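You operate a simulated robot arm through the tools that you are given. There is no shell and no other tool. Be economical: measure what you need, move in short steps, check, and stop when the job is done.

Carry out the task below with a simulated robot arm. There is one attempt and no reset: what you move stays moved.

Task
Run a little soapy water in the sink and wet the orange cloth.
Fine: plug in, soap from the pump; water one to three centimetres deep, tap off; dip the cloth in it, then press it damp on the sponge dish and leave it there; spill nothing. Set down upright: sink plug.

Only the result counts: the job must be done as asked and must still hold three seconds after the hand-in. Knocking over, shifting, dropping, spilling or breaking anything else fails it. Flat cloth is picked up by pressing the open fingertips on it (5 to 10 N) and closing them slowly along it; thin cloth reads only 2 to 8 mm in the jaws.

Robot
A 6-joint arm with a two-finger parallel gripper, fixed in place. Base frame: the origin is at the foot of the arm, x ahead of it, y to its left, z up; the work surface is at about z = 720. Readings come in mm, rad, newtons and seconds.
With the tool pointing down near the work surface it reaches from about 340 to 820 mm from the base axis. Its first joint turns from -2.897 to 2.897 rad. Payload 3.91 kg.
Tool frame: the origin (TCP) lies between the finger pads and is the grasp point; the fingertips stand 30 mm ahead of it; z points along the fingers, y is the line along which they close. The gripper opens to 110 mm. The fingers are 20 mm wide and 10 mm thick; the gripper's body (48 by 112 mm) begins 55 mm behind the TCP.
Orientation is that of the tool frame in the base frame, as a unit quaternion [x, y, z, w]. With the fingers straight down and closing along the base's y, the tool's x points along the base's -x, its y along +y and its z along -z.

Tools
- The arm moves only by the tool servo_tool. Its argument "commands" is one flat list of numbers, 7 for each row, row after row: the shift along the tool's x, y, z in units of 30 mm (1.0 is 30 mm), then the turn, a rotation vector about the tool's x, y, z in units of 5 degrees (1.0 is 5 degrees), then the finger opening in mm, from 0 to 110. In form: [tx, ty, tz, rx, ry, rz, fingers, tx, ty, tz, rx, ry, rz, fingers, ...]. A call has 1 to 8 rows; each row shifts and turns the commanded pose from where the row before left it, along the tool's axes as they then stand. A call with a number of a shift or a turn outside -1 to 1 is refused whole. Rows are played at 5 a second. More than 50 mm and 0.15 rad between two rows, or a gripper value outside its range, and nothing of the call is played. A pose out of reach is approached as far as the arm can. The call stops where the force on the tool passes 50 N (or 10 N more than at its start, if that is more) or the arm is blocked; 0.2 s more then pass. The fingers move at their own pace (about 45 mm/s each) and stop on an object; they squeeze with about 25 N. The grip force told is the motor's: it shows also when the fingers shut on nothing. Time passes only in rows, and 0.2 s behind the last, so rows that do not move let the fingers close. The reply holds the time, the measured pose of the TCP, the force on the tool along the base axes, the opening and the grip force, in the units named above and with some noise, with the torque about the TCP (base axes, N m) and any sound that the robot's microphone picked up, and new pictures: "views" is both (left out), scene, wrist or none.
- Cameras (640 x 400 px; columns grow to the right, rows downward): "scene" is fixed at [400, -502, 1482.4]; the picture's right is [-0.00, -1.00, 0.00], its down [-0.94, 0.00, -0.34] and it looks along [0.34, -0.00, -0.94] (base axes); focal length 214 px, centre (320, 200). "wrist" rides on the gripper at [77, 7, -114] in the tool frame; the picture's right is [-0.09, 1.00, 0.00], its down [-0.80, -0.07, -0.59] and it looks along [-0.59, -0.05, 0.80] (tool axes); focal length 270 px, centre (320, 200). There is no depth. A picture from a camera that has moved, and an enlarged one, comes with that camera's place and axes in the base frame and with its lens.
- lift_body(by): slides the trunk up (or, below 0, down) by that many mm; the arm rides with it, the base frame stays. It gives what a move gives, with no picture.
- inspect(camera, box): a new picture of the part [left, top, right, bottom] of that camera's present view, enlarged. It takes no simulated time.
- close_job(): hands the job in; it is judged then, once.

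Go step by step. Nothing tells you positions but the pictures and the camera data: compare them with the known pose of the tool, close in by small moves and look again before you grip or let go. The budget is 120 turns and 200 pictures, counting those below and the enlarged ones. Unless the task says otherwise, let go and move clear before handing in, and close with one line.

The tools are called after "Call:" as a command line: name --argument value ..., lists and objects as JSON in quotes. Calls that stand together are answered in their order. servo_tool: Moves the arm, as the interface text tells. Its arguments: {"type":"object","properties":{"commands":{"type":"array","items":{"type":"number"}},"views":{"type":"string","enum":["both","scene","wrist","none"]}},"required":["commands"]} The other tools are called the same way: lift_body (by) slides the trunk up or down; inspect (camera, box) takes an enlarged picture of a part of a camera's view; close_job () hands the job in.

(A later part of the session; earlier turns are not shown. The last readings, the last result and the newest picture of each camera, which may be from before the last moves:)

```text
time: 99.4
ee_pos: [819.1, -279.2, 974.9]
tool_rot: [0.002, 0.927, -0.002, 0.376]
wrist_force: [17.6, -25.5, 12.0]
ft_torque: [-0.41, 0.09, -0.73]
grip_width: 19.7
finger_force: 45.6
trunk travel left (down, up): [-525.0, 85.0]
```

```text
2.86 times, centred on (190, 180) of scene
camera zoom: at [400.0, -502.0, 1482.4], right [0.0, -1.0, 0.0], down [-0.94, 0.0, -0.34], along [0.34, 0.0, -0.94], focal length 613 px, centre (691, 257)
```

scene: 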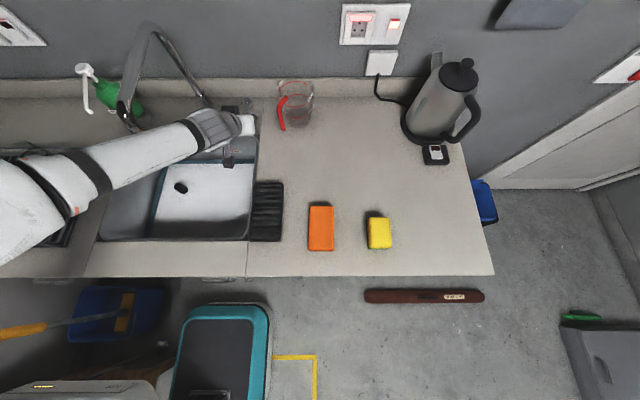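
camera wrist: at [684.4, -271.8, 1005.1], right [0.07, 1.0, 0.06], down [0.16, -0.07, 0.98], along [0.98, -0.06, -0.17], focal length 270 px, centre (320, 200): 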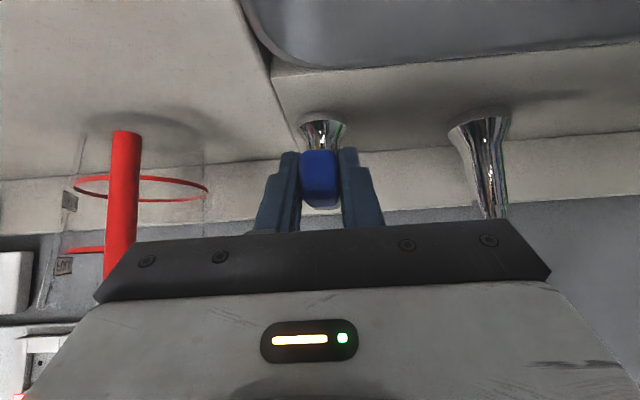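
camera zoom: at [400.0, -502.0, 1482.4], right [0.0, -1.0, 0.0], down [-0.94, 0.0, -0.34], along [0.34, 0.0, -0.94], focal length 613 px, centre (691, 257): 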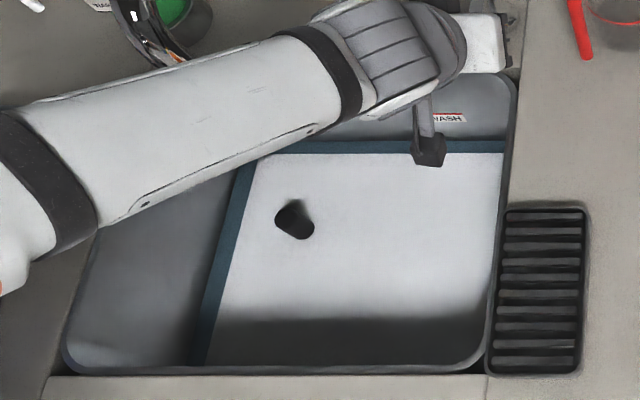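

The lever is against its stop and the water is off. Relax the side load, open, and back out along the approach.

Call:
servo_tool --commands '[0, -0.1, 0, 0, 0, 0, 10, 0, 0, 0, 0, 0, 0, 60, 0, 0, 0, 0, 0, 0, 60, 0, 0, -0.6, 0, 0, 0, 60, 0, 0, -0.9, 0, 0, 0, 60, 0, 0, -0.9, 0, 0, 0, 60, 0, 0, -0.9, 0, 0, 0, 60, 0.2, 0, -0.9, 0, 0, 0, 60]' --views "both"

```text
time: 101.2
ee_pos: [727.5, -278.1, 1060.8]
tool_rot: [0.001, 0.928, -0.001, 0.374]
wrist_force: [-0.2, 0.2, -0.1]
ft_torque: [0.01, -0.04, -0.01]
grip_width: 60.1
finger_force: 0.0
trunk travel left (down, up): [-525.0, 85.0]
camera wrist: at [591.8, -270.8, 1090.9], right [0.06, 1.0, 0.06], down [0.16, -0.07, 0.98], along [0.98, -0.05, -0.17], focal length 270 px, centre (320, 200)
```

scene: 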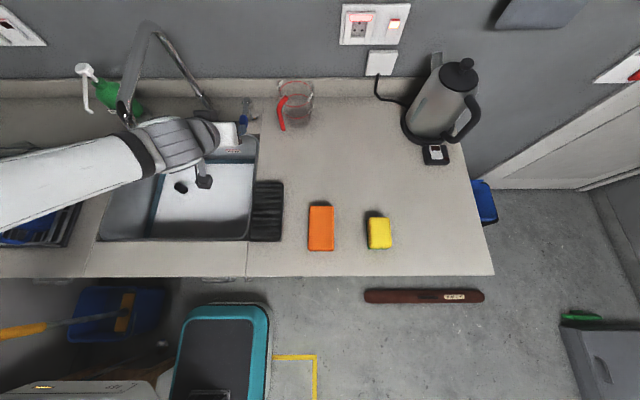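
wrist: 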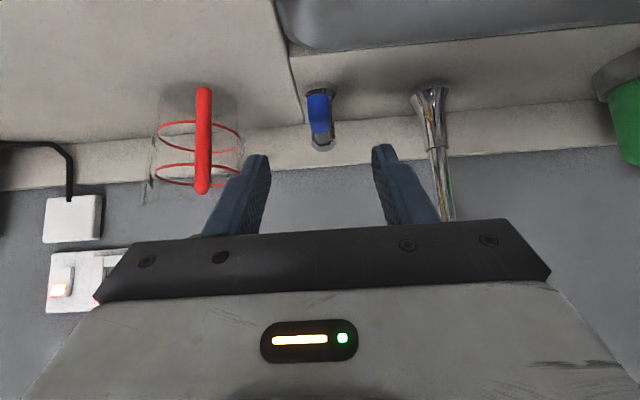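

The tap is closed and released. Now retreat while straightening the tool, then go look at the orange cloth.

Call:
servo_tool --commands '[0.4, -0.2, -0.7, 0, 1, 0, 80, 0.4, -0.2, -0.7, 0, 1, 0, 80, 0.5, -0.2, -0.6, 0, 1, 0, 80, 0.5, -0.3, -0.5, 0, 1, 0, 80, 0.6, -0.3, -0.4, 0, 1, 0, 80, 0.6, -0.3, -0.3, 0, 1, 0, 80, 0.7, -0.3, -0.2, 0, 1, 0, 80, 0.7, -0.3, 0, 0, 1, 0, 80]' --views "none"

Call:
servo_tool --commands '[0.3, -1, 0, 0, 0.76, 0, 80, 0.3, -1, 0, 0, 0, 0, 80, 0.3, -0.8, 0, 0, 0, 0, 80, 0, 0, 0, 0, 0, 0, 80]' --views "both"

```text
time: 103.0
ee_pos: [553.8, -340.3, 1093.1]
tool_rot: [0.0, 0.999, 0.0, 0.034]
wrist_force: [-0.2, 0.0, 0.3]
ft_torque: [-0.01, -0.03, 0.01]
grip_width: 80.1
finger_force: 0.1
trunk travel left (down, up): [-525.0, 85.0]
```

```text
time: 104.0
ee_pos: [527.5, -425.3, 1092.5]
tool_rot: [0.0, 1.0, 0.0, 0.0]
wrist_force: [0.0, -0.1, -0.5]
ft_torque: [0.01, -0.01, 0.0]
grip_width: 79.9
finger_force: 0.1
trunk travel left (down, up): [-525.0, 85.0]
camera wrist: at [450.2, -417.7, 1207.5], right [0.09, 1.0, 0.0], down [0.8, -0.07, 0.59], along [0.59, -0.05, -0.8], focal length 270 px, centre (320, 200)
```

scene: 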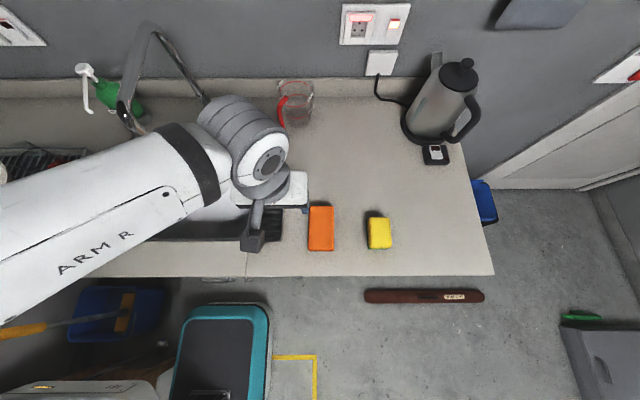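
wrist: 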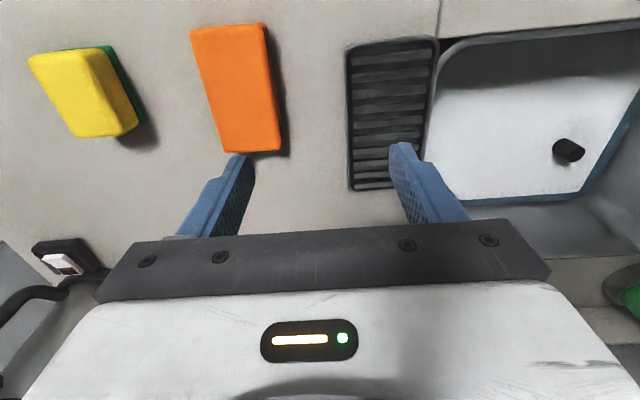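

Enlarge the orange cloth and the sponge dish for shape and height.

Call:
inspect --camera "wrist" --box '[170, 10, 330, 170]'

Call:
inspect --camera "scene" --box '[230, 170, 400, 270]'

Call:
inspect --camera "wrist" --box '[330, 20, 450, 200]'

```text
2.50 times, centred on (250, 90) of wrist
camera zoom: at [450.2, -417.7, 1207.5], right [0.09, 1.0, 0.0], down [0.8, -0.07, 0.59], along [0.59, -0.05, -0.8], focal length 676 px, centre (495, 475)
```

zoom: 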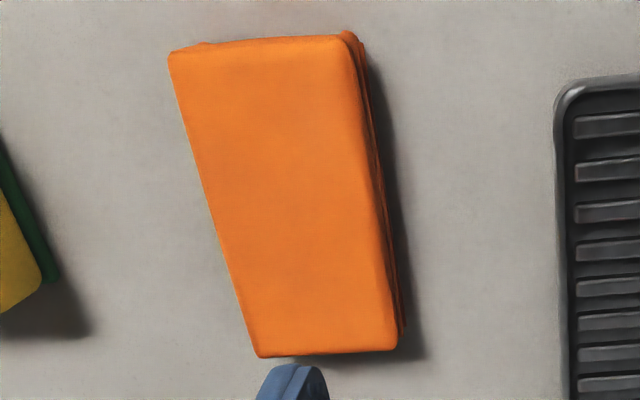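

```text
3.76 times, centred on (315, 220) of scene
camera zoom: at [400.0, -502.0, 1482.4], right [0.0, -1.0, 0.0], down [-0.94, 0.0, -0.34], along [0.34, 0.0, -0.94], focal length 807 px, centre (339, 125)
```

zoom: 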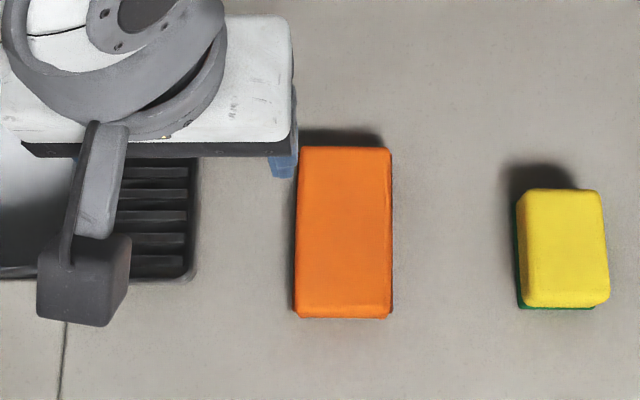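

```text
2.22 times, centred on (390, 110) of wrist
camera zoom: at [450.2, -417.7, 1207.5], right [0.09, 1.0, 0.0], down [0.8, -0.07, 0.59], along [0.59, -0.05, -0.8], focal length 601 px, centre (164, 400)
```

zoom: 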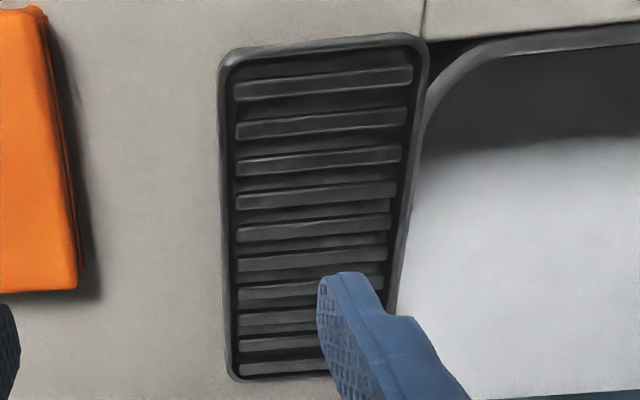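

The cloth is folded, about 66×118 mm with its top at z≈923, centred at (528, -505). The sponge dish spans roughly x 489–662, y -399…-304. I'll go above the cloth with fingers open 100 to straddle its 66 mm width.

Call:
servo_tool --commands '[0, -0.9, 0.5, 0, 0, 0, 100, 0, -0.9, 0.5, 0, 0, 0, 100, 0, -0.87, 0.9, 0, 0, 0, 100, 0, 0, 0.9, 0, 0, 0, 100, 0, 0, 0, 0, 0, 0, 100]' --views "both"

```text
time: 105.2
ee_pos: [528.2, -504.6, 1007.1]
tool_rot: [0.0, 1.0, -0.001, 0.001]
wrist_force: [0.7, -0.2, 0.3]
ft_torque: [0.02, -0.02, -0.01]
grip_width: 99.6
finger_force: 0.0
trunk travel left (down, up): [-525.0, 85.0]
camera wrist: at [450.2, -498.0, 1122.7], right [0.09, 1.0, 0.0], down [0.8, -0.07, 0.6], along [0.59, -0.05, -0.8], focal length 270 px, centre (320, 200)
```

scene: 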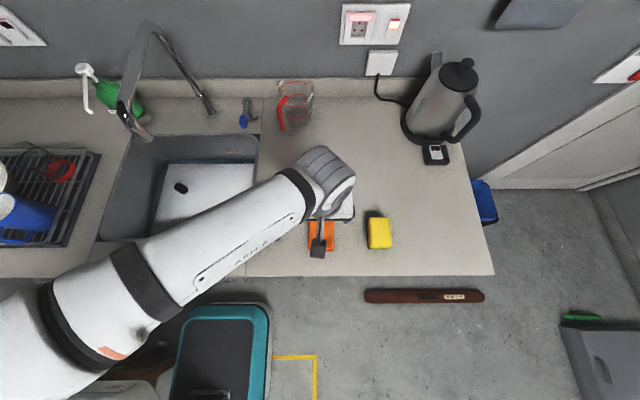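
wrist: 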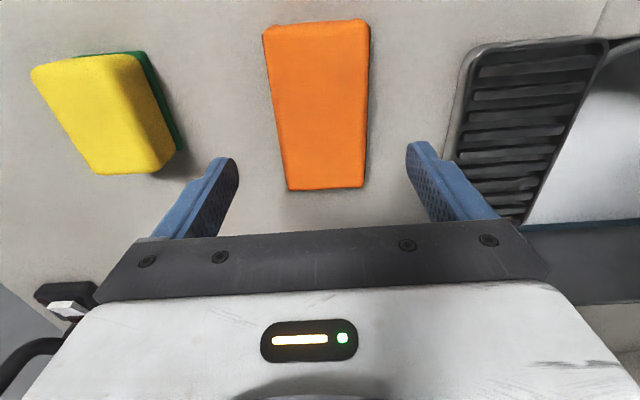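

Cloth centre is about (523, -502). Descend with the fingers on both sides, tips to ≈z 907.

Call:
servo_tool --commands '[0.15, 0.08, 0.8, 0, 0, 0, 100, 0, 0, 0.8, 0, 0, 0, 100, 0, 0, 0.5, 0, 0, 0, 100, 0, 0, 0.25, 0, 0, 0, 100, 0, 0, 0, 0, 0, 0, 100]' --views "wrist"

```text
time: 106.4
ee_pos: [521.4, -500.0, 937.3]
tool_rot: [0.0, 1.0, -0.001, -0.001]
wrist_force: [0.1, 0.0, -0.4]
ft_torque: [-0.02, 0.01, 0.0]
grip_width: 99.9
finger_force: 0.0
trunk travel left (down, up): [-525.0, 85.0]
camera wrist: at [445.3, -493.5, 1052.6], right [0.09, 1.0, 0.0], down [0.8, -0.07, 0.6], along [0.59, -0.05, -0.8], focal length 270 px, centre (320, 200)
```

wrist: 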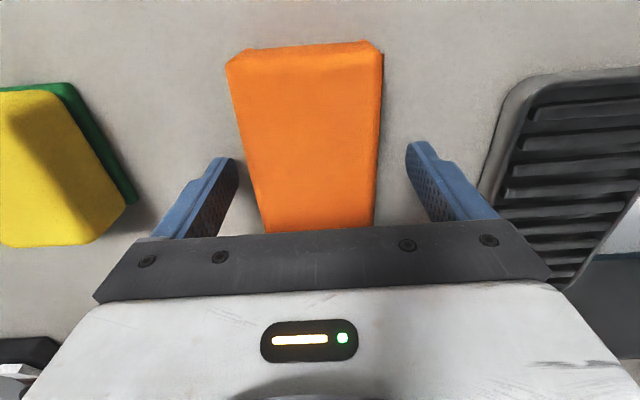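

The fingers straddle the cloth. Close on it gradually.

Call:
servo_tool --commands '[0, 0, 0.06, 0, 0, 0, 80, 0, 0, 0, 0, 0, 0, 65, 0, 0, 0, 0, 0, 0, 50, 0, 0, 0, 0, 0, 0, 40, 0, 0, 0, 0, 0, 0, 40]' --views "wrist"

```text
time: 107.6
ee_pos: [521.5, -500.8, 935.2]
tool_rot: [0.001, 1.0, 0.0, 0.001]
wrist_force: [0.2, -0.8, 0.4]
ft_torque: [0.0, -0.03, -0.05]
grip_width: 67.4
finger_force: 25.0
trunk travel left (down, up): [-525.0, 85.0]
camera wrist: at [444.8, -493.0, 1051.2], right [0.09, 1.0, 0.0], down [0.8, -0.07, 0.6], along [0.59, -0.05, -0.8], focal length 270 px, centre (320, 200)
```

wrist: 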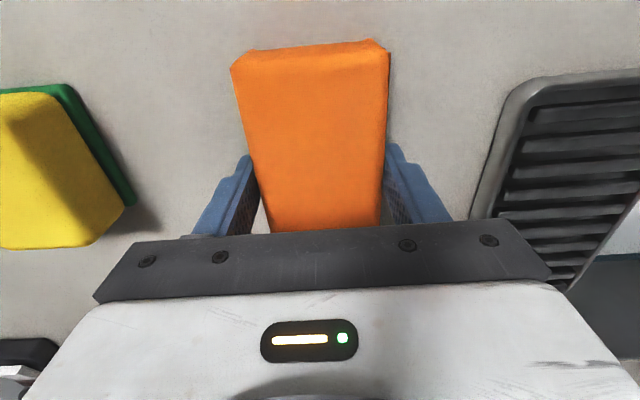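

It holds firmly at 67 mm like a pad. Lift it and check.

Call:
servo_tool --commands '[0, 0, -0.5, 0, 0, 0, 40, 0, 0, -0.8, 0, 0, 0, 40, 0, 0, -0.9, 0, 0, 0, 40, 0, 0, 0, 0, 0, 0, 40]' --views "wrist"

```text
time: 108.6
ee_pos: [520.3, -500.9, 1002.5]
tool_rot: [0.001, 1.0, 0.0, 0.0]
wrist_force: [-0.1, -0.3, -0.7]
ft_torque: [0.01, 0.04, 0.03]
grip_width: 67.5
finger_force: 25.5
trunk travel left (down, up): [-525.0, 85.0]
camera wrist: at [444.7, -493.7, 1118.3], right [0.09, 1.0, 0.0], down [0.8, -0.07, 0.6], along [0.59, -0.05, -0.8], focal length 270 px, centre (320, 200)
```

wrist: 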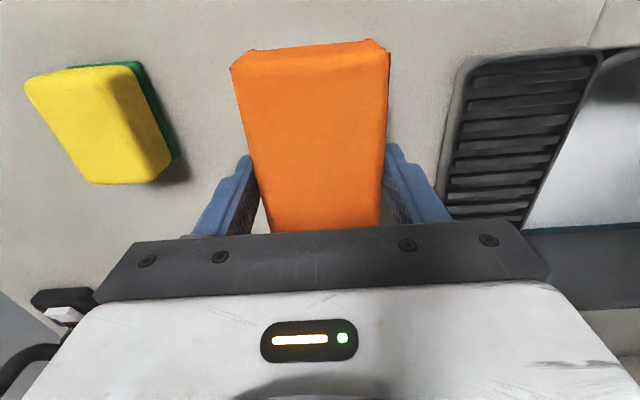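

Held level. Carry it across at x≈530 (clear of the spout) to y≈-50.

Call:
servo_tool --commands '[0, 1, 0, 0, 0, 0, 40, 0, 1, 0, 0, 0, 0, 40, 0, 1, 0, 0, 0, 0, 40, 0, 1, 0, 0, 0, 0, 40, 0, 1, 0, 0, 0, 0, 40, 0, 1, 0, 0, 0, 0, 40, 0, 1, 0, 0, 0, 0, 40, 0, 1, 0, 0, 0, 0, 40]' --views "none"

Call:
servo_tool --commands '[0, 1, 0, 0, 0, 0, 40, 0, 1, 0, 0, 0, 0, 40, 0, 1, 0, 0, 0, 0, 40, 0, 1, 0, 0, 0, 0, 40, 0, 1, 0, 0, 0, 0, 40, 0, 1, 0, 0, 0, 0, 40, 0, 1, 0, 0, 0, 0, 40, 0, 0, 0, 0, 0, 0, 40]' --views "both"

```text
time: 110.4
ee_pos: [519.9, -259.2, 1001.9]
tool_rot: [0.001, 1.0, 0.0, 0.001]
wrist_force: [-0.2, 0.6, -1.0]
ft_torque: [-0.02, 0.0, 0.02]
grip_width: 67.4
finger_force: 24.9
trunk travel left (down, up): [-525.0, 85.0]
```

```text
time: 112.2
ee_pos: [522.5, -49.8, 1002.5]
tool_rot: [0.0, 1.0, -0.001, 0.001]
wrist_force: [0.1, 0.5, -0.2]
ft_torque: [0.02, 0.02, -0.03]
grip_width: 67.4
finger_force: 25.1
trunk travel left (down, up): [-525.0, 85.0]
camera wrist: at [445.9, -42.5, 1118.5], right [0.09, 1.0, 0.0], down [0.8, -0.07, 0.6], along [0.59, -0.05, -0.8], focal length 270 px, centre (320, 200)
```

scene: 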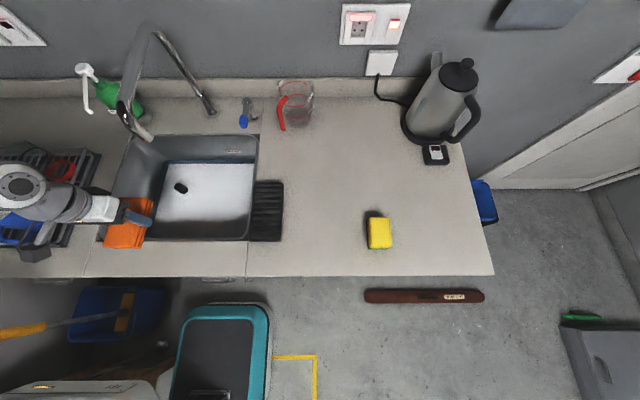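
wrist: 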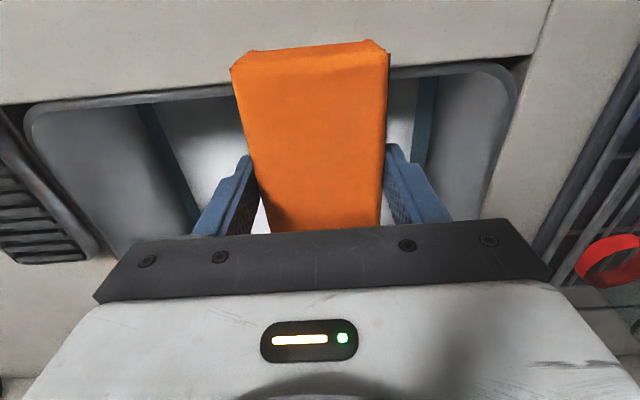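

Now forward to x≈610, then down toward the water.

Call:
servo_tool --commands '[-1, 0, 0, 0, 0, 0, 40, -1, 0, 0, 0, 0, 0, 40, -0.95, 0, 0, 0, 0, 0, 40, 0, 0, 1, 0, 0, 0, 40, 0, 0, 1, 0, 0, 0, 40, 0, 0, 1, 0, 0, 0, 40, 0, 0, 1, 0, 0, 0, 40, 0, 0, 0, 0, 0, 0, 40]' --views "both"

```text
time: 114.0
ee_pos: [612.2, -51.3, 882.1]
tool_rot: [-0.001, 1.0, -0.001, 0.001]
wrist_force: [-0.3, -0.2, -0.6]
ft_torque: [0.02, 0.0, 0.03]
grip_width: 67.7
finger_force: 24.6
trunk travel left (down, up): [-525.0, 85.0]
camera wrist: at [534.5, -43.9, 997.2], right [0.09, 1.0, 0.0], down [0.8, -0.07, 0.6], along [0.59, -0.05, -0.8], focal length 270 px, centre (320, 200)
```

scene: 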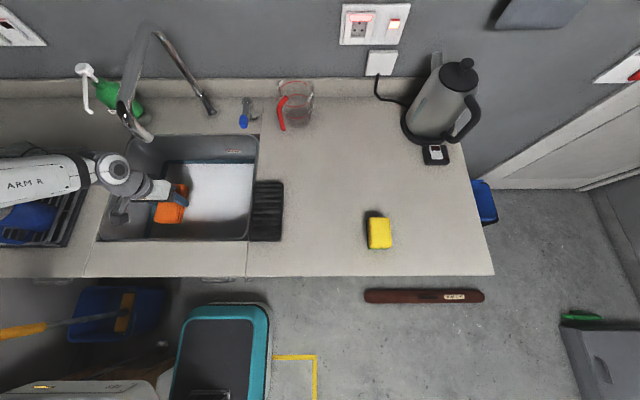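
wrist: 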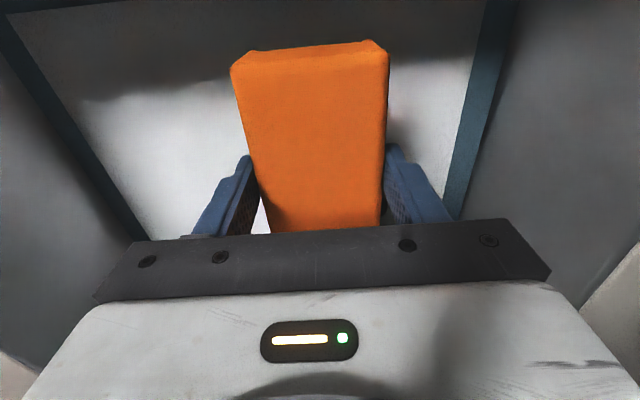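

Shift 20 mm to -y for extra clearance from the plug stem, then lower the cloth into the water (bottom to ≈z 742).

Call:
servo_tool --commands '[0, -0.7, 0.5, 0, 0, 0, 40, 0, 0, 0.9, 0, 0, 0, 40, 0, 0, 0.9, 0, 0, 0, 40, 0, 0, 0.7, 0, 0, 0, 40, 0, 0, 0.3, 0, 0, 0, 40, 0, 0, 0.15, 0, 0, 0, 40, 0, 0, 0, 0, 0, 0, 40]' --views "both"

Call:
inspect --camera "scene" --box '[90, 120, 290, 250]'

```text
time: 115.6
ee_pos: [612.2, -73.2, 780.9]
tool_rot: [0.001, 1.0, -0.001, 0.002]
wrist_force: [-2.2, -0.6, 12.2]
ft_torque: [0.4, -0.73, -0.03]
grip_width: 67.4
finger_force: 25.3
trunk travel left (down, up): [-525.0, 85.0]
camera wrist: at [534.7, -66.0, 895.6], right [0.09, 1.0, 0.0], down [0.8, -0.07, 0.6], along [0.6, -0.05, -0.8], focal length 270 px, centre (320, 200)
```

scene: 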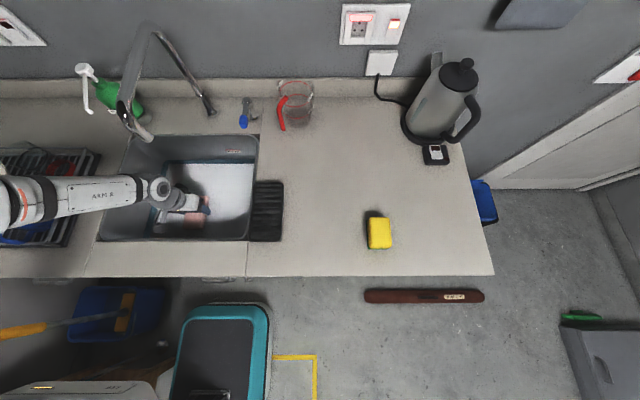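
wrist: 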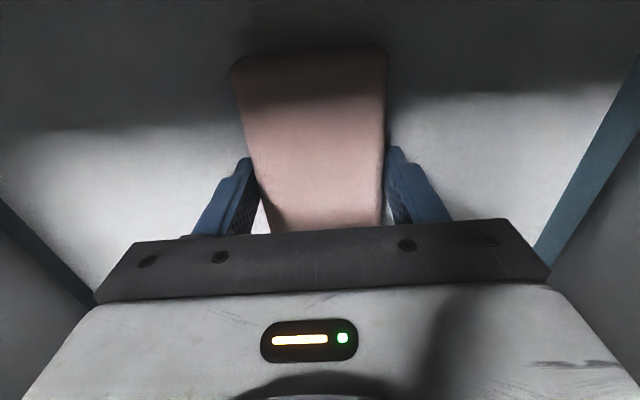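

```text
3.08 times, centred on (190, 185) of scene
camera zoom: at [400.0, -502.0, 1482.4], right [0.0, -1.0, 0.0], down [-0.94, 0.0, -0.34], along [0.34, 0.0, -0.94], focal length 660 px, centre (720, 246)
```

zoom: 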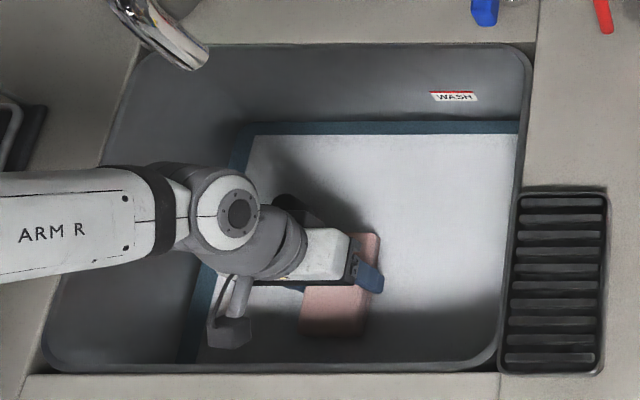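

The cloth is fully under the milky water, resting on the floor (12 N). Let it soak briefly, then lift and let it drip over the sink.

Call:
servo_tool --commands '[0, 0, -0.1, 0, 0, 0, 40, 0, 0, 0, 0, 0, 0, 40, 0, 0, 0, 0, 0, 0, 40, 0, 0, 0, 0, 0, 0, 40, 0, 0, -0.3, 0, 0, 0, 40, 0, 0, -0.4, 0, 0, 0, 40, 0, 0, -0.6, 0, 0, 0, 40, 0, 0, -0.8, 0, 0, 0, 40]' --views "none"

Call:
servo_tool --commands '[0, 0, 0, 0, 0, 0, 40, 0, 0, 0, 0, 0, 0, 40, 0, 0, 0, 0, 0, 0, 40, 0, 0, 0, 0, 0, 0, 40, 0, 0, 0, 0, 0, 0, 40, 0, 0, 0, 0, 0, 0, 40, 0, 0, 0, 0, 0, 0, 40, 0, 0, 0, 0, 0, 0, 40]' --views "both"

Call:
inspect --camera "scene" --box '[90, 120, 290, 250]'

```text
time: 117.4
ee_pos: [611.3, -71.3, 845.3]
tool_rot: [0.0, 1.0, 0.0, 0.0]
wrist_force: [-0.5, 0.1, -1.1]
ft_torque: [0.0, -0.01, 0.01]
grip_width: 67.0
finger_force: 24.9
trunk travel left (down, up): [-525.0, 85.0]
```

```text
time: 119.2
ee_pos: [611.9, -72.1, 845.7]
tool_rot: [0.0, 1.0, 0.0, 0.0]
wrist_force: [0.8, -0.3, -0.7]
ft_torque: [0.05, -0.04, 0.0]
grip_width: 67.2
finger_force: 24.9
trunk travel left (down, up): [-525.0, 85.0]
camera wrist: at [534.4, -64.6, 960.6], right [0.09, 1.0, 0.0], down [0.8, -0.07, 0.6], along [0.59, -0.05, -0.8], focal length 270 px, centre (320, 200)
```

scene: 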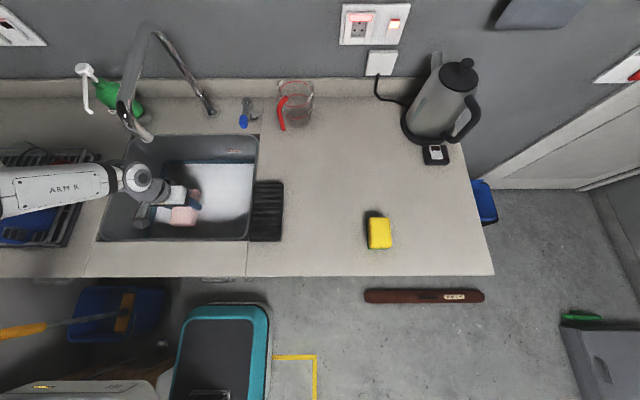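
wrist: 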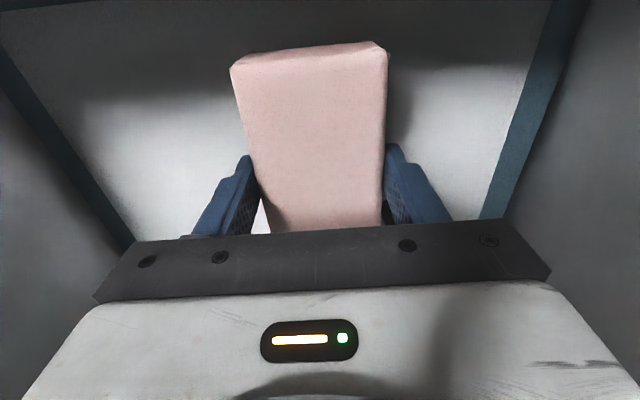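

```text
3.08 times, centred on (190, 185) of scene
camera zoom: at [400.0, -502.0, 1482.4], right [0.0, -1.0, 0.0], down [-0.94, 0.0, -0.34], along [0.34, 0.0, -0.94], focal length 660 px, centre (720, 246)
```

zoom: 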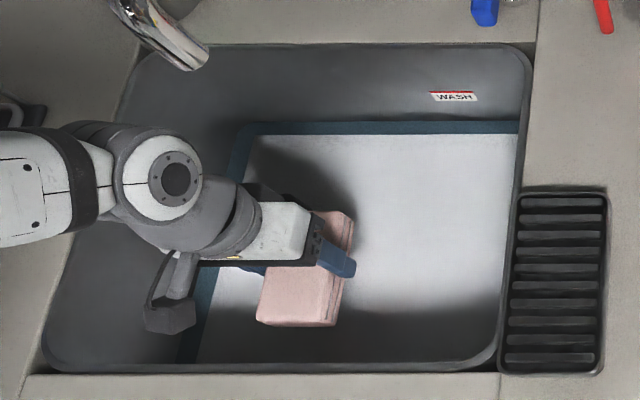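

The cloth is soaked with soapy water. Wait a little longer to drip, then rise and move to x≈570 at z≈985, still over the sink.

Call:
servo_tool --commands '[0, 0, 0, 0, 0, 0, 40, 0, 0, 0, 0, 0, 0, 40, 0, 0, 0, 0, 0, 0, 40, 0, 0, 0, 0, 0, 0, 40, 0, 0, 0, 0, 0, 0, 40, 0, 0, 0, 0, 0, 0, 40, 0, 0, 0, 0, 0, 0, 40, 0, 0, 0, 0, 0, 0, 40]' --views "none"

Call:
servo_tool --commands '[0, 0, 0, 0, 0, 0, 40, 0, 0, 0, 0, 0, 0, 40, 0, 0, 0, 0, 0, 0, 40, 0, 0, 0, 0, 0, 0, 40, 0, 0, 0, 0, 0, 0, 40, 0, 0, 0, 0, 0, 0, 40, 0, 0, 0, 0, 0, 0, 40, 0, 0, 0, 0, 0, 0, 40]' --views "none"

Call:
servo_tool --commands '[0, 0, -0.9, 0, 0, 0, 40, 0, 0, -0.9, 0, 0, 0, 40, 0.4, 0, -0.9, 0, 0, 0, 40, 0.5, 0, -0.9, 0, 0, 0, 40, 0.5, 0, -0.9, 0, 0, 0, 40, 0, 0, 0, 0, 0, 0, 40, 0, 0, 0, 0, 0, 0, 40]' --views "scene"

```text
time: 121.0
ee_pos: [610.9, -72.7, 845.3]
tool_rot: [0.0, 1.0, -0.001, 0.001]
wrist_force: [0.6, -0.1, -1.2]
ft_torque: [0.01, 0.0, -0.02]
grip_width: 67.0
finger_force: 25.1
trunk travel left (down, up): [-525.0, 85.0]
```

```text
time: 122.8
ee_pos: [612.0, -70.8, 846.1]
tool_rot: [0.0, 1.0, 0.001, 0.0]
wrist_force: [0.7, -0.1, -1.7]
ft_torque: [0.0, 0.0, -0.01]
grip_width: 67.5
finger_force: 25.2
trunk travel left (down, up): [-525.0, 85.0]
```

```text
time: 124.4
ee_pos: [570.9, -72.5, 981.3]
tool_rot: [0.0, 1.0, 0.001, 0.0]
wrist_force: [0.3, 0.1, -1.2]
ft_torque: [-0.02, 0.02, 0.04]
grip_width: 67.1
finger_force: 25.2
trunk travel left (down, up): [-525.0, 85.0]
```

scene: 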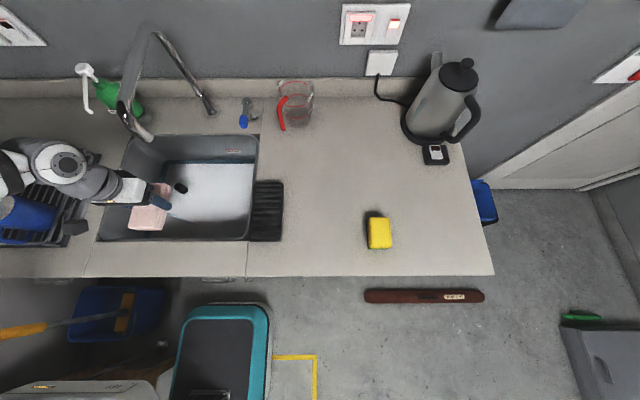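

Cross to above the dish, staying at x≈562 past the spout.

Call:
servo_tool --commands '[0.3, -0.9, 0, 0, 0, 0, 40, 0, -1, 0, 0, 0, 0, 40, 0, -1, 0, 0, 0, 0, 40, 0, -1, 0, 0, 0, 0, 40, 0, -1, 0, 0, 0, 0, 40, 0, -1, 0, 0, 0, 0, 40, 0, -1, 0, 0, 0, 0, 40, 0, -1, 0, 0, 0, 0, 40]' --views "none"

Call:
servo_tool --commands '[-0.3, -1, 0, 0, 0, 0, 40, 0, -0.4, 0, 0, 0, 0, 40, 0, 0, 0, 0, 0, 0, 40]' --views "both"

Call:
inspect --camera "wrist" --box '[200, 0, 440, 240]'

```text
time: 126.2
ee_pos: [562.8, -310.5, 979.1]
tool_rot: [0.0, 1.0, 0.0, 0.001]
wrist_force: [0.2, 0.1, -0.8]
ft_torque: [-0.03, 0.03, -0.01]
grip_width: 67.2
finger_force: 25.5
trunk travel left (down, up): [-525.0, 85.0]
```

```text
time: 127.0
ee_pos: [569.6, -351.9, 978.9]
tool_rot: [-0.001, 1.0, -0.001, 0.0]
wrist_force: [0.1, -0.3, -1.4]
ft_torque: [0.02, 0.0, 0.0]
grip_width: 67.3
finger_force: 25.0
trunk travel left (down, up): [-525.0, 85.0]
camera wrist: at [493.8, -344.0, 1094.1], right [0.09, 1.0, 0.0], down [0.8, -0.07, 0.6], along [0.59, -0.05, -0.8], focal length 270 px, centre (320, 200)
```

scene: 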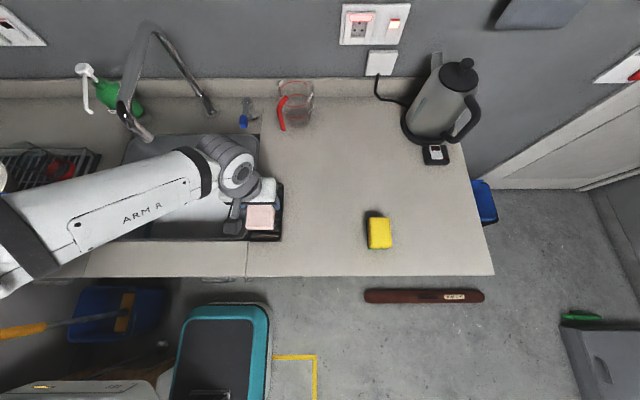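
wrist: 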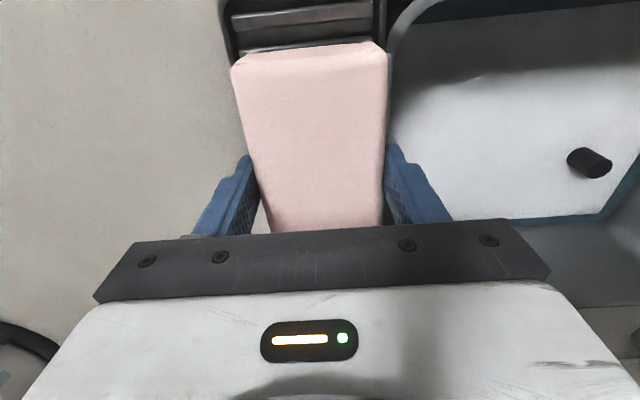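

```text
1.67 times, centred on (320, 120) of wrist
camera zoom: at [493.8, -344.0, 1094.1], right [0.09, 1.0, 0.0], down [0.8, -0.07, 0.6], along [0.59, -0.05, -0.8], focal length 450 px, centre (320, 333)
```

zoom: 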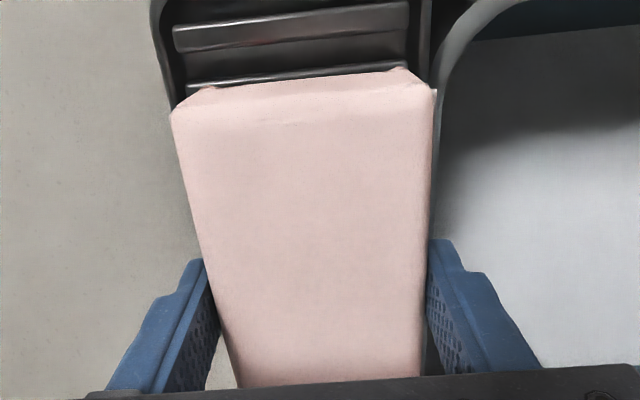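

The cloth is centred over the dish within 2 mm. Lower in small steps, watching for contact of the cloth or fingertips with the dish.

Call:
servo_tool --commands '[0, -0.06, 0.4, 0, 0, 0, 40, 0, 0, 0.4, 0, 0, 0, 40, 0, 0, 0.1, 0, 0, 0, 40, 0, 0, 0, 0, 0, 0, 40]' --views "none"

Call:
servo_tool --commands '[0, 0, 0.1, 0, 0, 0, 40, 0, 0, 0, 0, 0, 0, 40]' --views "both"

Call:
inspect --camera "scene" --box '[230, 170, 310, 250]'

```text
time: 128.0
ee_pos: [570.6, -353.6, 955.8]
tool_rot: [0.001, 1.0, -0.001, 0.004]
wrist_force: [5.4, -1.0, 29.9]
ft_torque: [0.28, -0.1, 0.05]
grip_width: 68.0
finger_force: 24.5
trunk travel left (down, up): [-525.0, 85.0]
```

```text
time: 128.6
ee_pos: [569.3, -353.0, 951.9]
tool_rot: [0.002, 1.0, -0.002, 0.002]
wrist_force: [6.0, -3.3, 32.4]
ft_torque: [0.57, 0.04, -0.1]
grip_width: 67.6
finger_force: 24.9
trunk travel left (down, up): [-525.0, 85.0]
camera wrist: at [491.9, -345.1, 1066.5], right [0.09, 1.0, 0.0], down [0.8, -0.07, 0.6], along [0.6, -0.06, -0.8], focal length 270 px, centre (320, 200)
```

scene: 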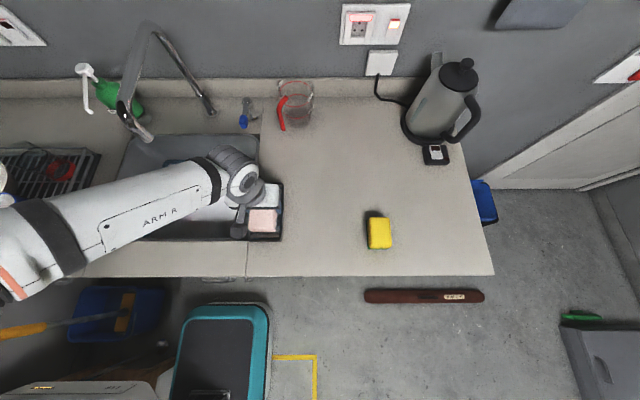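
wrist: 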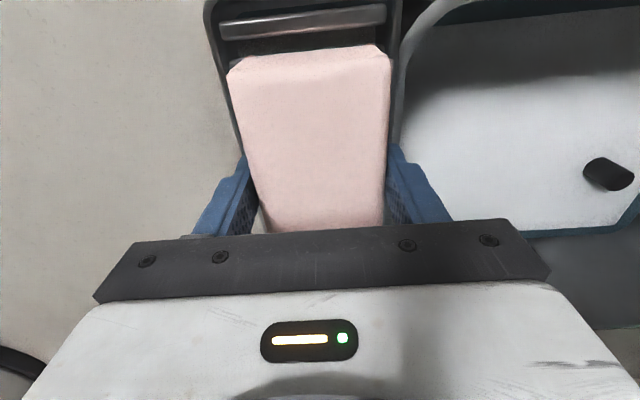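

```text
5.00 times, centred on (270, 210) of scene
camera zoom: at [400.0, -502.0, 1482.4], right [0.0, -1.0, 0.0], down [-0.94, 0.0, -0.34], along [0.34, 0.0, -0.94], focal length 1072 px, centre (570, 150)
```

zoom: 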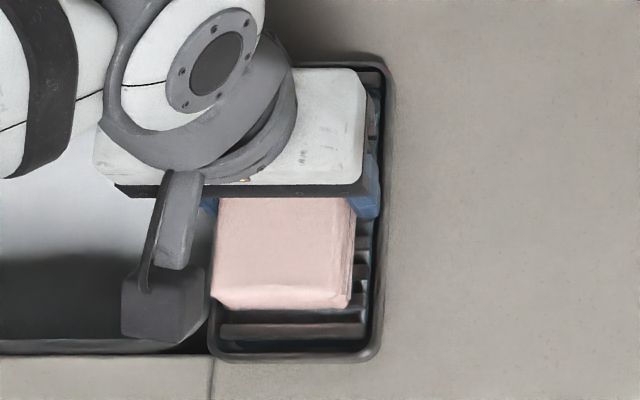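

The cloth is on the dish (≈30 N contact). Ease up slightly, open just a few millimetres, and raise.

Call:
servo_tool --commands '[0, 0, -0.12, 0, 0, 0, 40, 0, 0, 0, 0, 0, 0, 74, 0, 0, 0, 0, 0, 0, 74, 0, 0, -0.3, 0, 0, 0, 74, 0, 0, -0.5, 0, 0, 0, 85, 0, 0, -0.9, 0, 0, 0, 90, 0, 0, -0.9, 0, 0, 0, 90, 0, 0, 0, 0, 0, 0, 90]' --views "both"

Call:
inspect --camera "wrist" --box '[200, 0, 440, 240]'

```text
time: 130.4
ee_pos: [570.3, -354.1, 1031.0]
tool_rot: [0.001, 1.0, 0.0, 0.0]
wrist_force: [0.3, -0.4, 0.6]
ft_torque: [0.01, -0.01, 0.06]
grip_width: 89.9
finger_force: 0.1
trunk travel left (down, up): [-525.0, 85.0]
camera wrist: at [493.1, -346.5, 1146.7], right [0.09, 1.0, 0.0], down [0.8, -0.07, 0.6], along [0.59, -0.05, -0.8], focal length 270 px, centre (320, 200)
```

scene: 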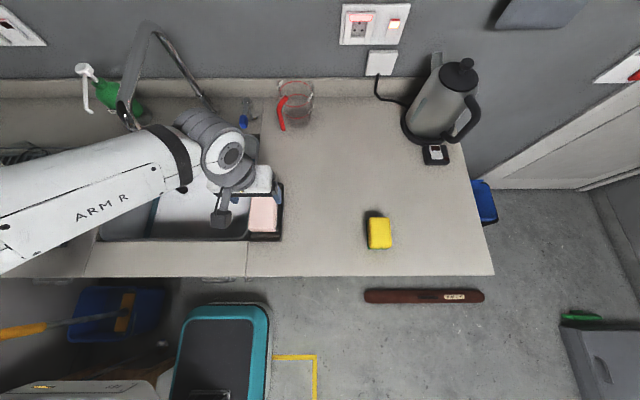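
wrist: 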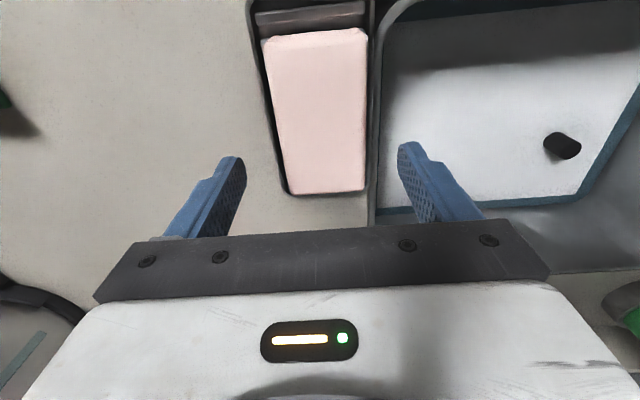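

```text
1.67 times, centred on (320, 120) of wrist
camera zoom: at [493.1, -346.5, 1146.7], right [0.09, 1.0, 0.0], down [0.8, -0.07, 0.6], along [0.59, -0.05, -0.8], focal length 450 px, centre (320, 333)
```

zoom: 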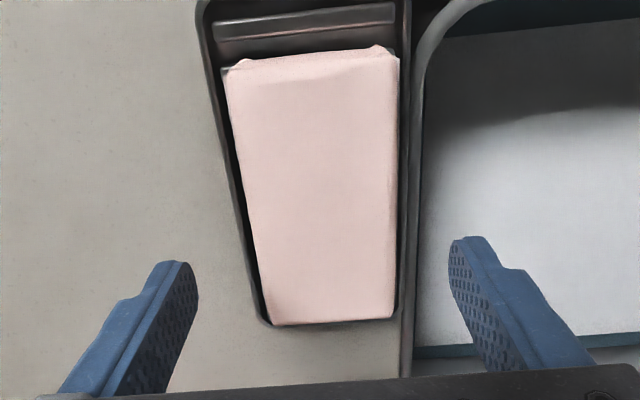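

The cloth lies flat in the dish. Now I'll press it explicitly from above with closed fingertips.

Call:
servo_tool --commands '[-0.1, 0, 0.3, 0, 0, 0, 20, 0, 0, 0.5, 0, 0, 0, 0, 0, 0, 0.5, 0, 0, 0, 0, 0, 0, 0.4, 0, 0, 0, 0, 0, 0, 0, 0, 0, 0, 0, 0, 0, 0.15, 0, 0, 0, 0, 0, 0, 0, 0, 0, 0, 0]' --views "wrist"

```text
time: 131.8
ee_pos: [574.2, -353.1, 988.1]
tool_rot: [0.0, 1.0, -0.004, 0.007]
wrist_force: [-0.2, 0.9, 19.2]
ft_torque: [0.03, 0.17, -0.03]
grip_width: 0.2
finger_force: 24.9
trunk travel left (down, up): [-525.0, 85.0]
stopped in row 6: the force on the tool passed its limit (the readings are from after the stop); the commanded pose is now the measured one
camera wrist: at [495.4, -345.5, 1101.2], right [0.09, 1.0, -0.01], down [0.79, -0.07, 0.61], along [0.6, -0.06, -0.8], focal length 270 px, centre (320, 200)
```

wrist: 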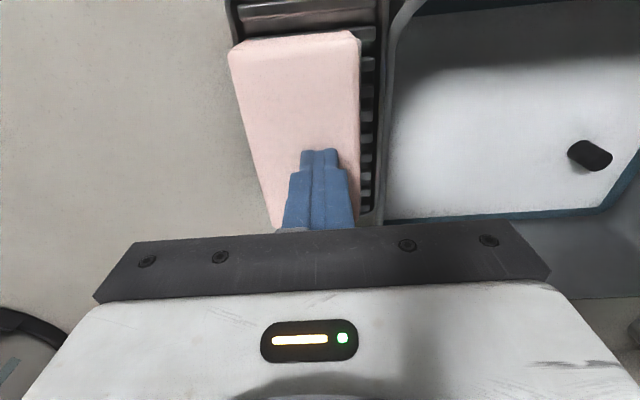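

Contact came at tip z≈958 and the cloth seems shifted a little. Lift and look closely.

Call:
servo_tool --commands '[0, 0, -0.3, 0, 0, 0, 0, 0, 0, -0.8, 0, 0, 0, 0, 0, 0, -0.8, 0, 0, 0, 0, 0, 0, 0, 0, 0, 0, 0]' --views "both"

Call:
inspect --camera "wrist" --box '[200, 0, 440, 240]'

Call:
inspect --camera "scene" --box '[230, 170, 310, 250]'

```text
time: 132.8
ee_pos: [574.8, -352.6, 1041.3]
tool_rot: [0.0, 1.0, -0.001, 0.004]
wrist_force: [0.0, -0.3, 0.7]
ft_torque: [0.0, -0.01, 0.01]
grip_width: 0.0
finger_force: 24.5
trunk travel left (down, up): [-525.0, 85.0]
camera wrist: at [496.9, -345.5, 1155.5], right [0.09, 1.0, 0.0], down [0.8, -0.07, 0.6], along [0.6, -0.06, -0.8], focal length 270 px, centre (320, 200)
```

scene: 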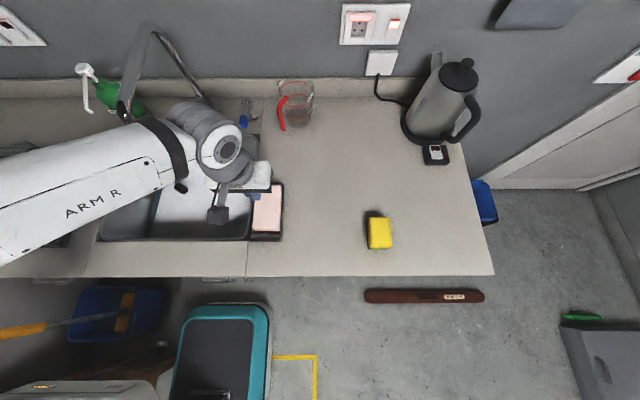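
wrist: 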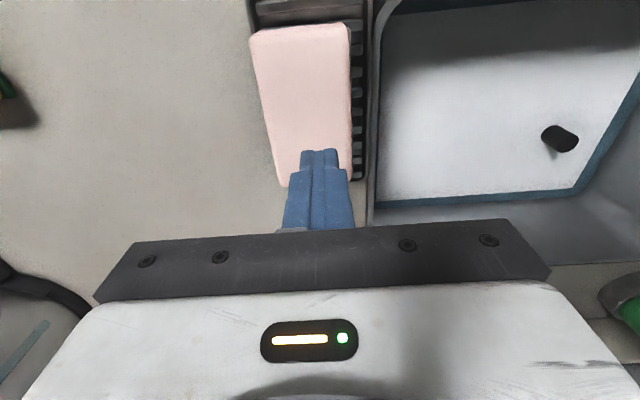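

```text
1.67 times, centred on (320, 120) of wrist
camera zoom: at [496.9, -345.5, 1155.5], right [0.09, 1.0, 0.0], down [0.8, -0.07, 0.6], along [0.6, -0.06, -0.8], focal length 450 px, centre (320, 333)
```

zoom: 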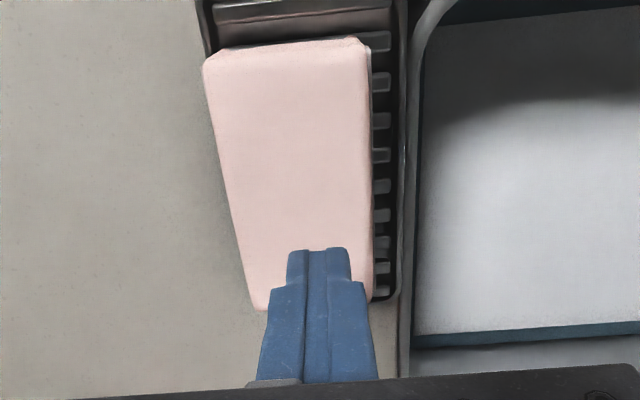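

```text
5.00 times, centred on (270, 210) of scene
camera zoom: at [400.0, -502.0, 1482.4], right [0.0, -1.0, 0.0], down [-0.94, 0.0, -0.34], along [0.34, 0.0, -0.94], focal length 1072 px, centre (570, 150)
```

zoom: 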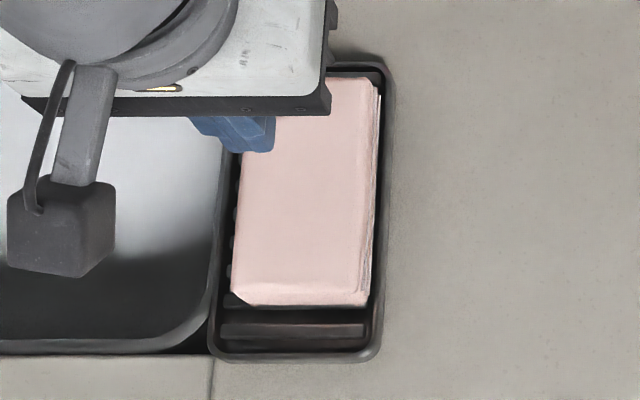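

I'll move the arm back for an unobstructed view to judge how the cloth sits in the dish.

Call:
servo_tool --commands '[0.8, 0, -0.3, 0, 0, 0, 30, 0.8, 0, -0.3, 0, 0, 0, 60, 0.8, 0, 0, 0, 0, 0, 80, 0.8, 0, 0, 0, 0, 0, 80, 0, 0, 0, 0, 0, 0, 80]' --views "both"

Call:
inspect --camera "wrist" --box '[220, 60, 400, 230]'

Call:
inspect --camera "scene" --box '[235, 170, 300, 250]'

```text
time: 133.9
ee_pos: [477.8, -353.3, 1055.1]
tool_rot: [0.0, 1.0, -0.002, 0.004]
wrist_force: [-0.4, 0.3, -0.8]
ft_torque: [0.02, 0.02, -0.01]
grip_width: 79.8
finger_force: 0.1
trunk travel left (down, up): [-525.0, 85.0]
camera wrist: at [399.4, -346.1, 1170.8], right [0.09, 1.0, 0.0], down [0.8, -0.07, 0.6], along [0.6, -0.06, -0.8], focal length 270 px, centre (320, 200)
```

scene: 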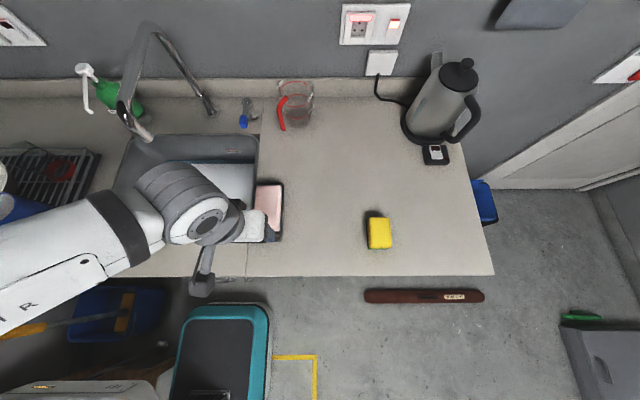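
wrist: 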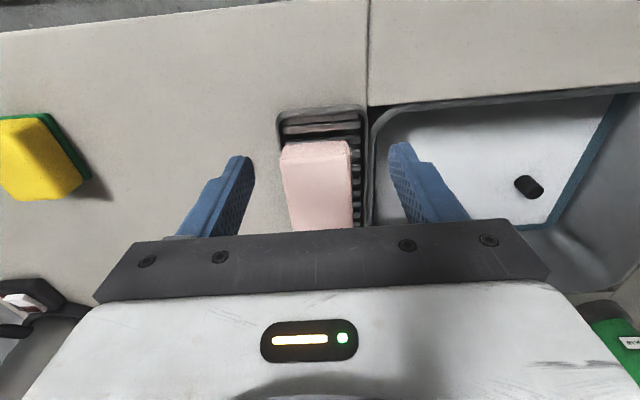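

```text
2.35 times, centred on (310, 145) of wrist
camera zoom: at [399.4, -346.1, 1170.8], right [0.09, 1.0, 0.0], down [0.8, -0.07, 0.6], along [0.6, -0.06, -0.8], focal length 636 px, centre (344, 329)
```

zoom: 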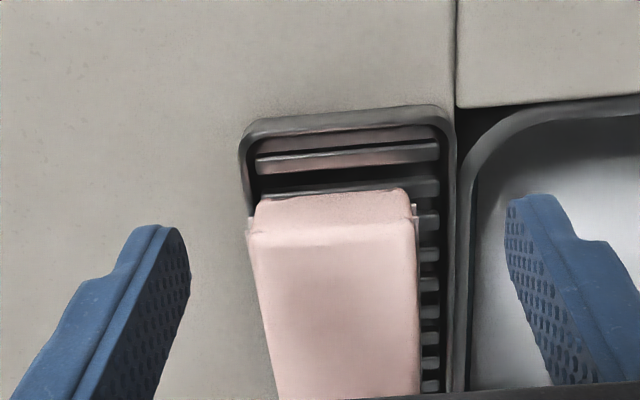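

```text
5.00 times, centred on (268, 210) of scene
camera zoom: at [400.0, -502.0, 1482.4], right [0.0, -1.0, 0.0], down [-0.94, 0.0, -0.34], along [0.34, 0.0, -0.94], focal length 1072 px, centre (582, 150)
```

zoom: 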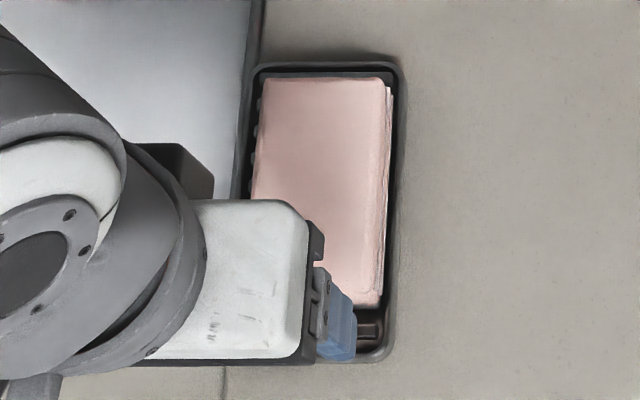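

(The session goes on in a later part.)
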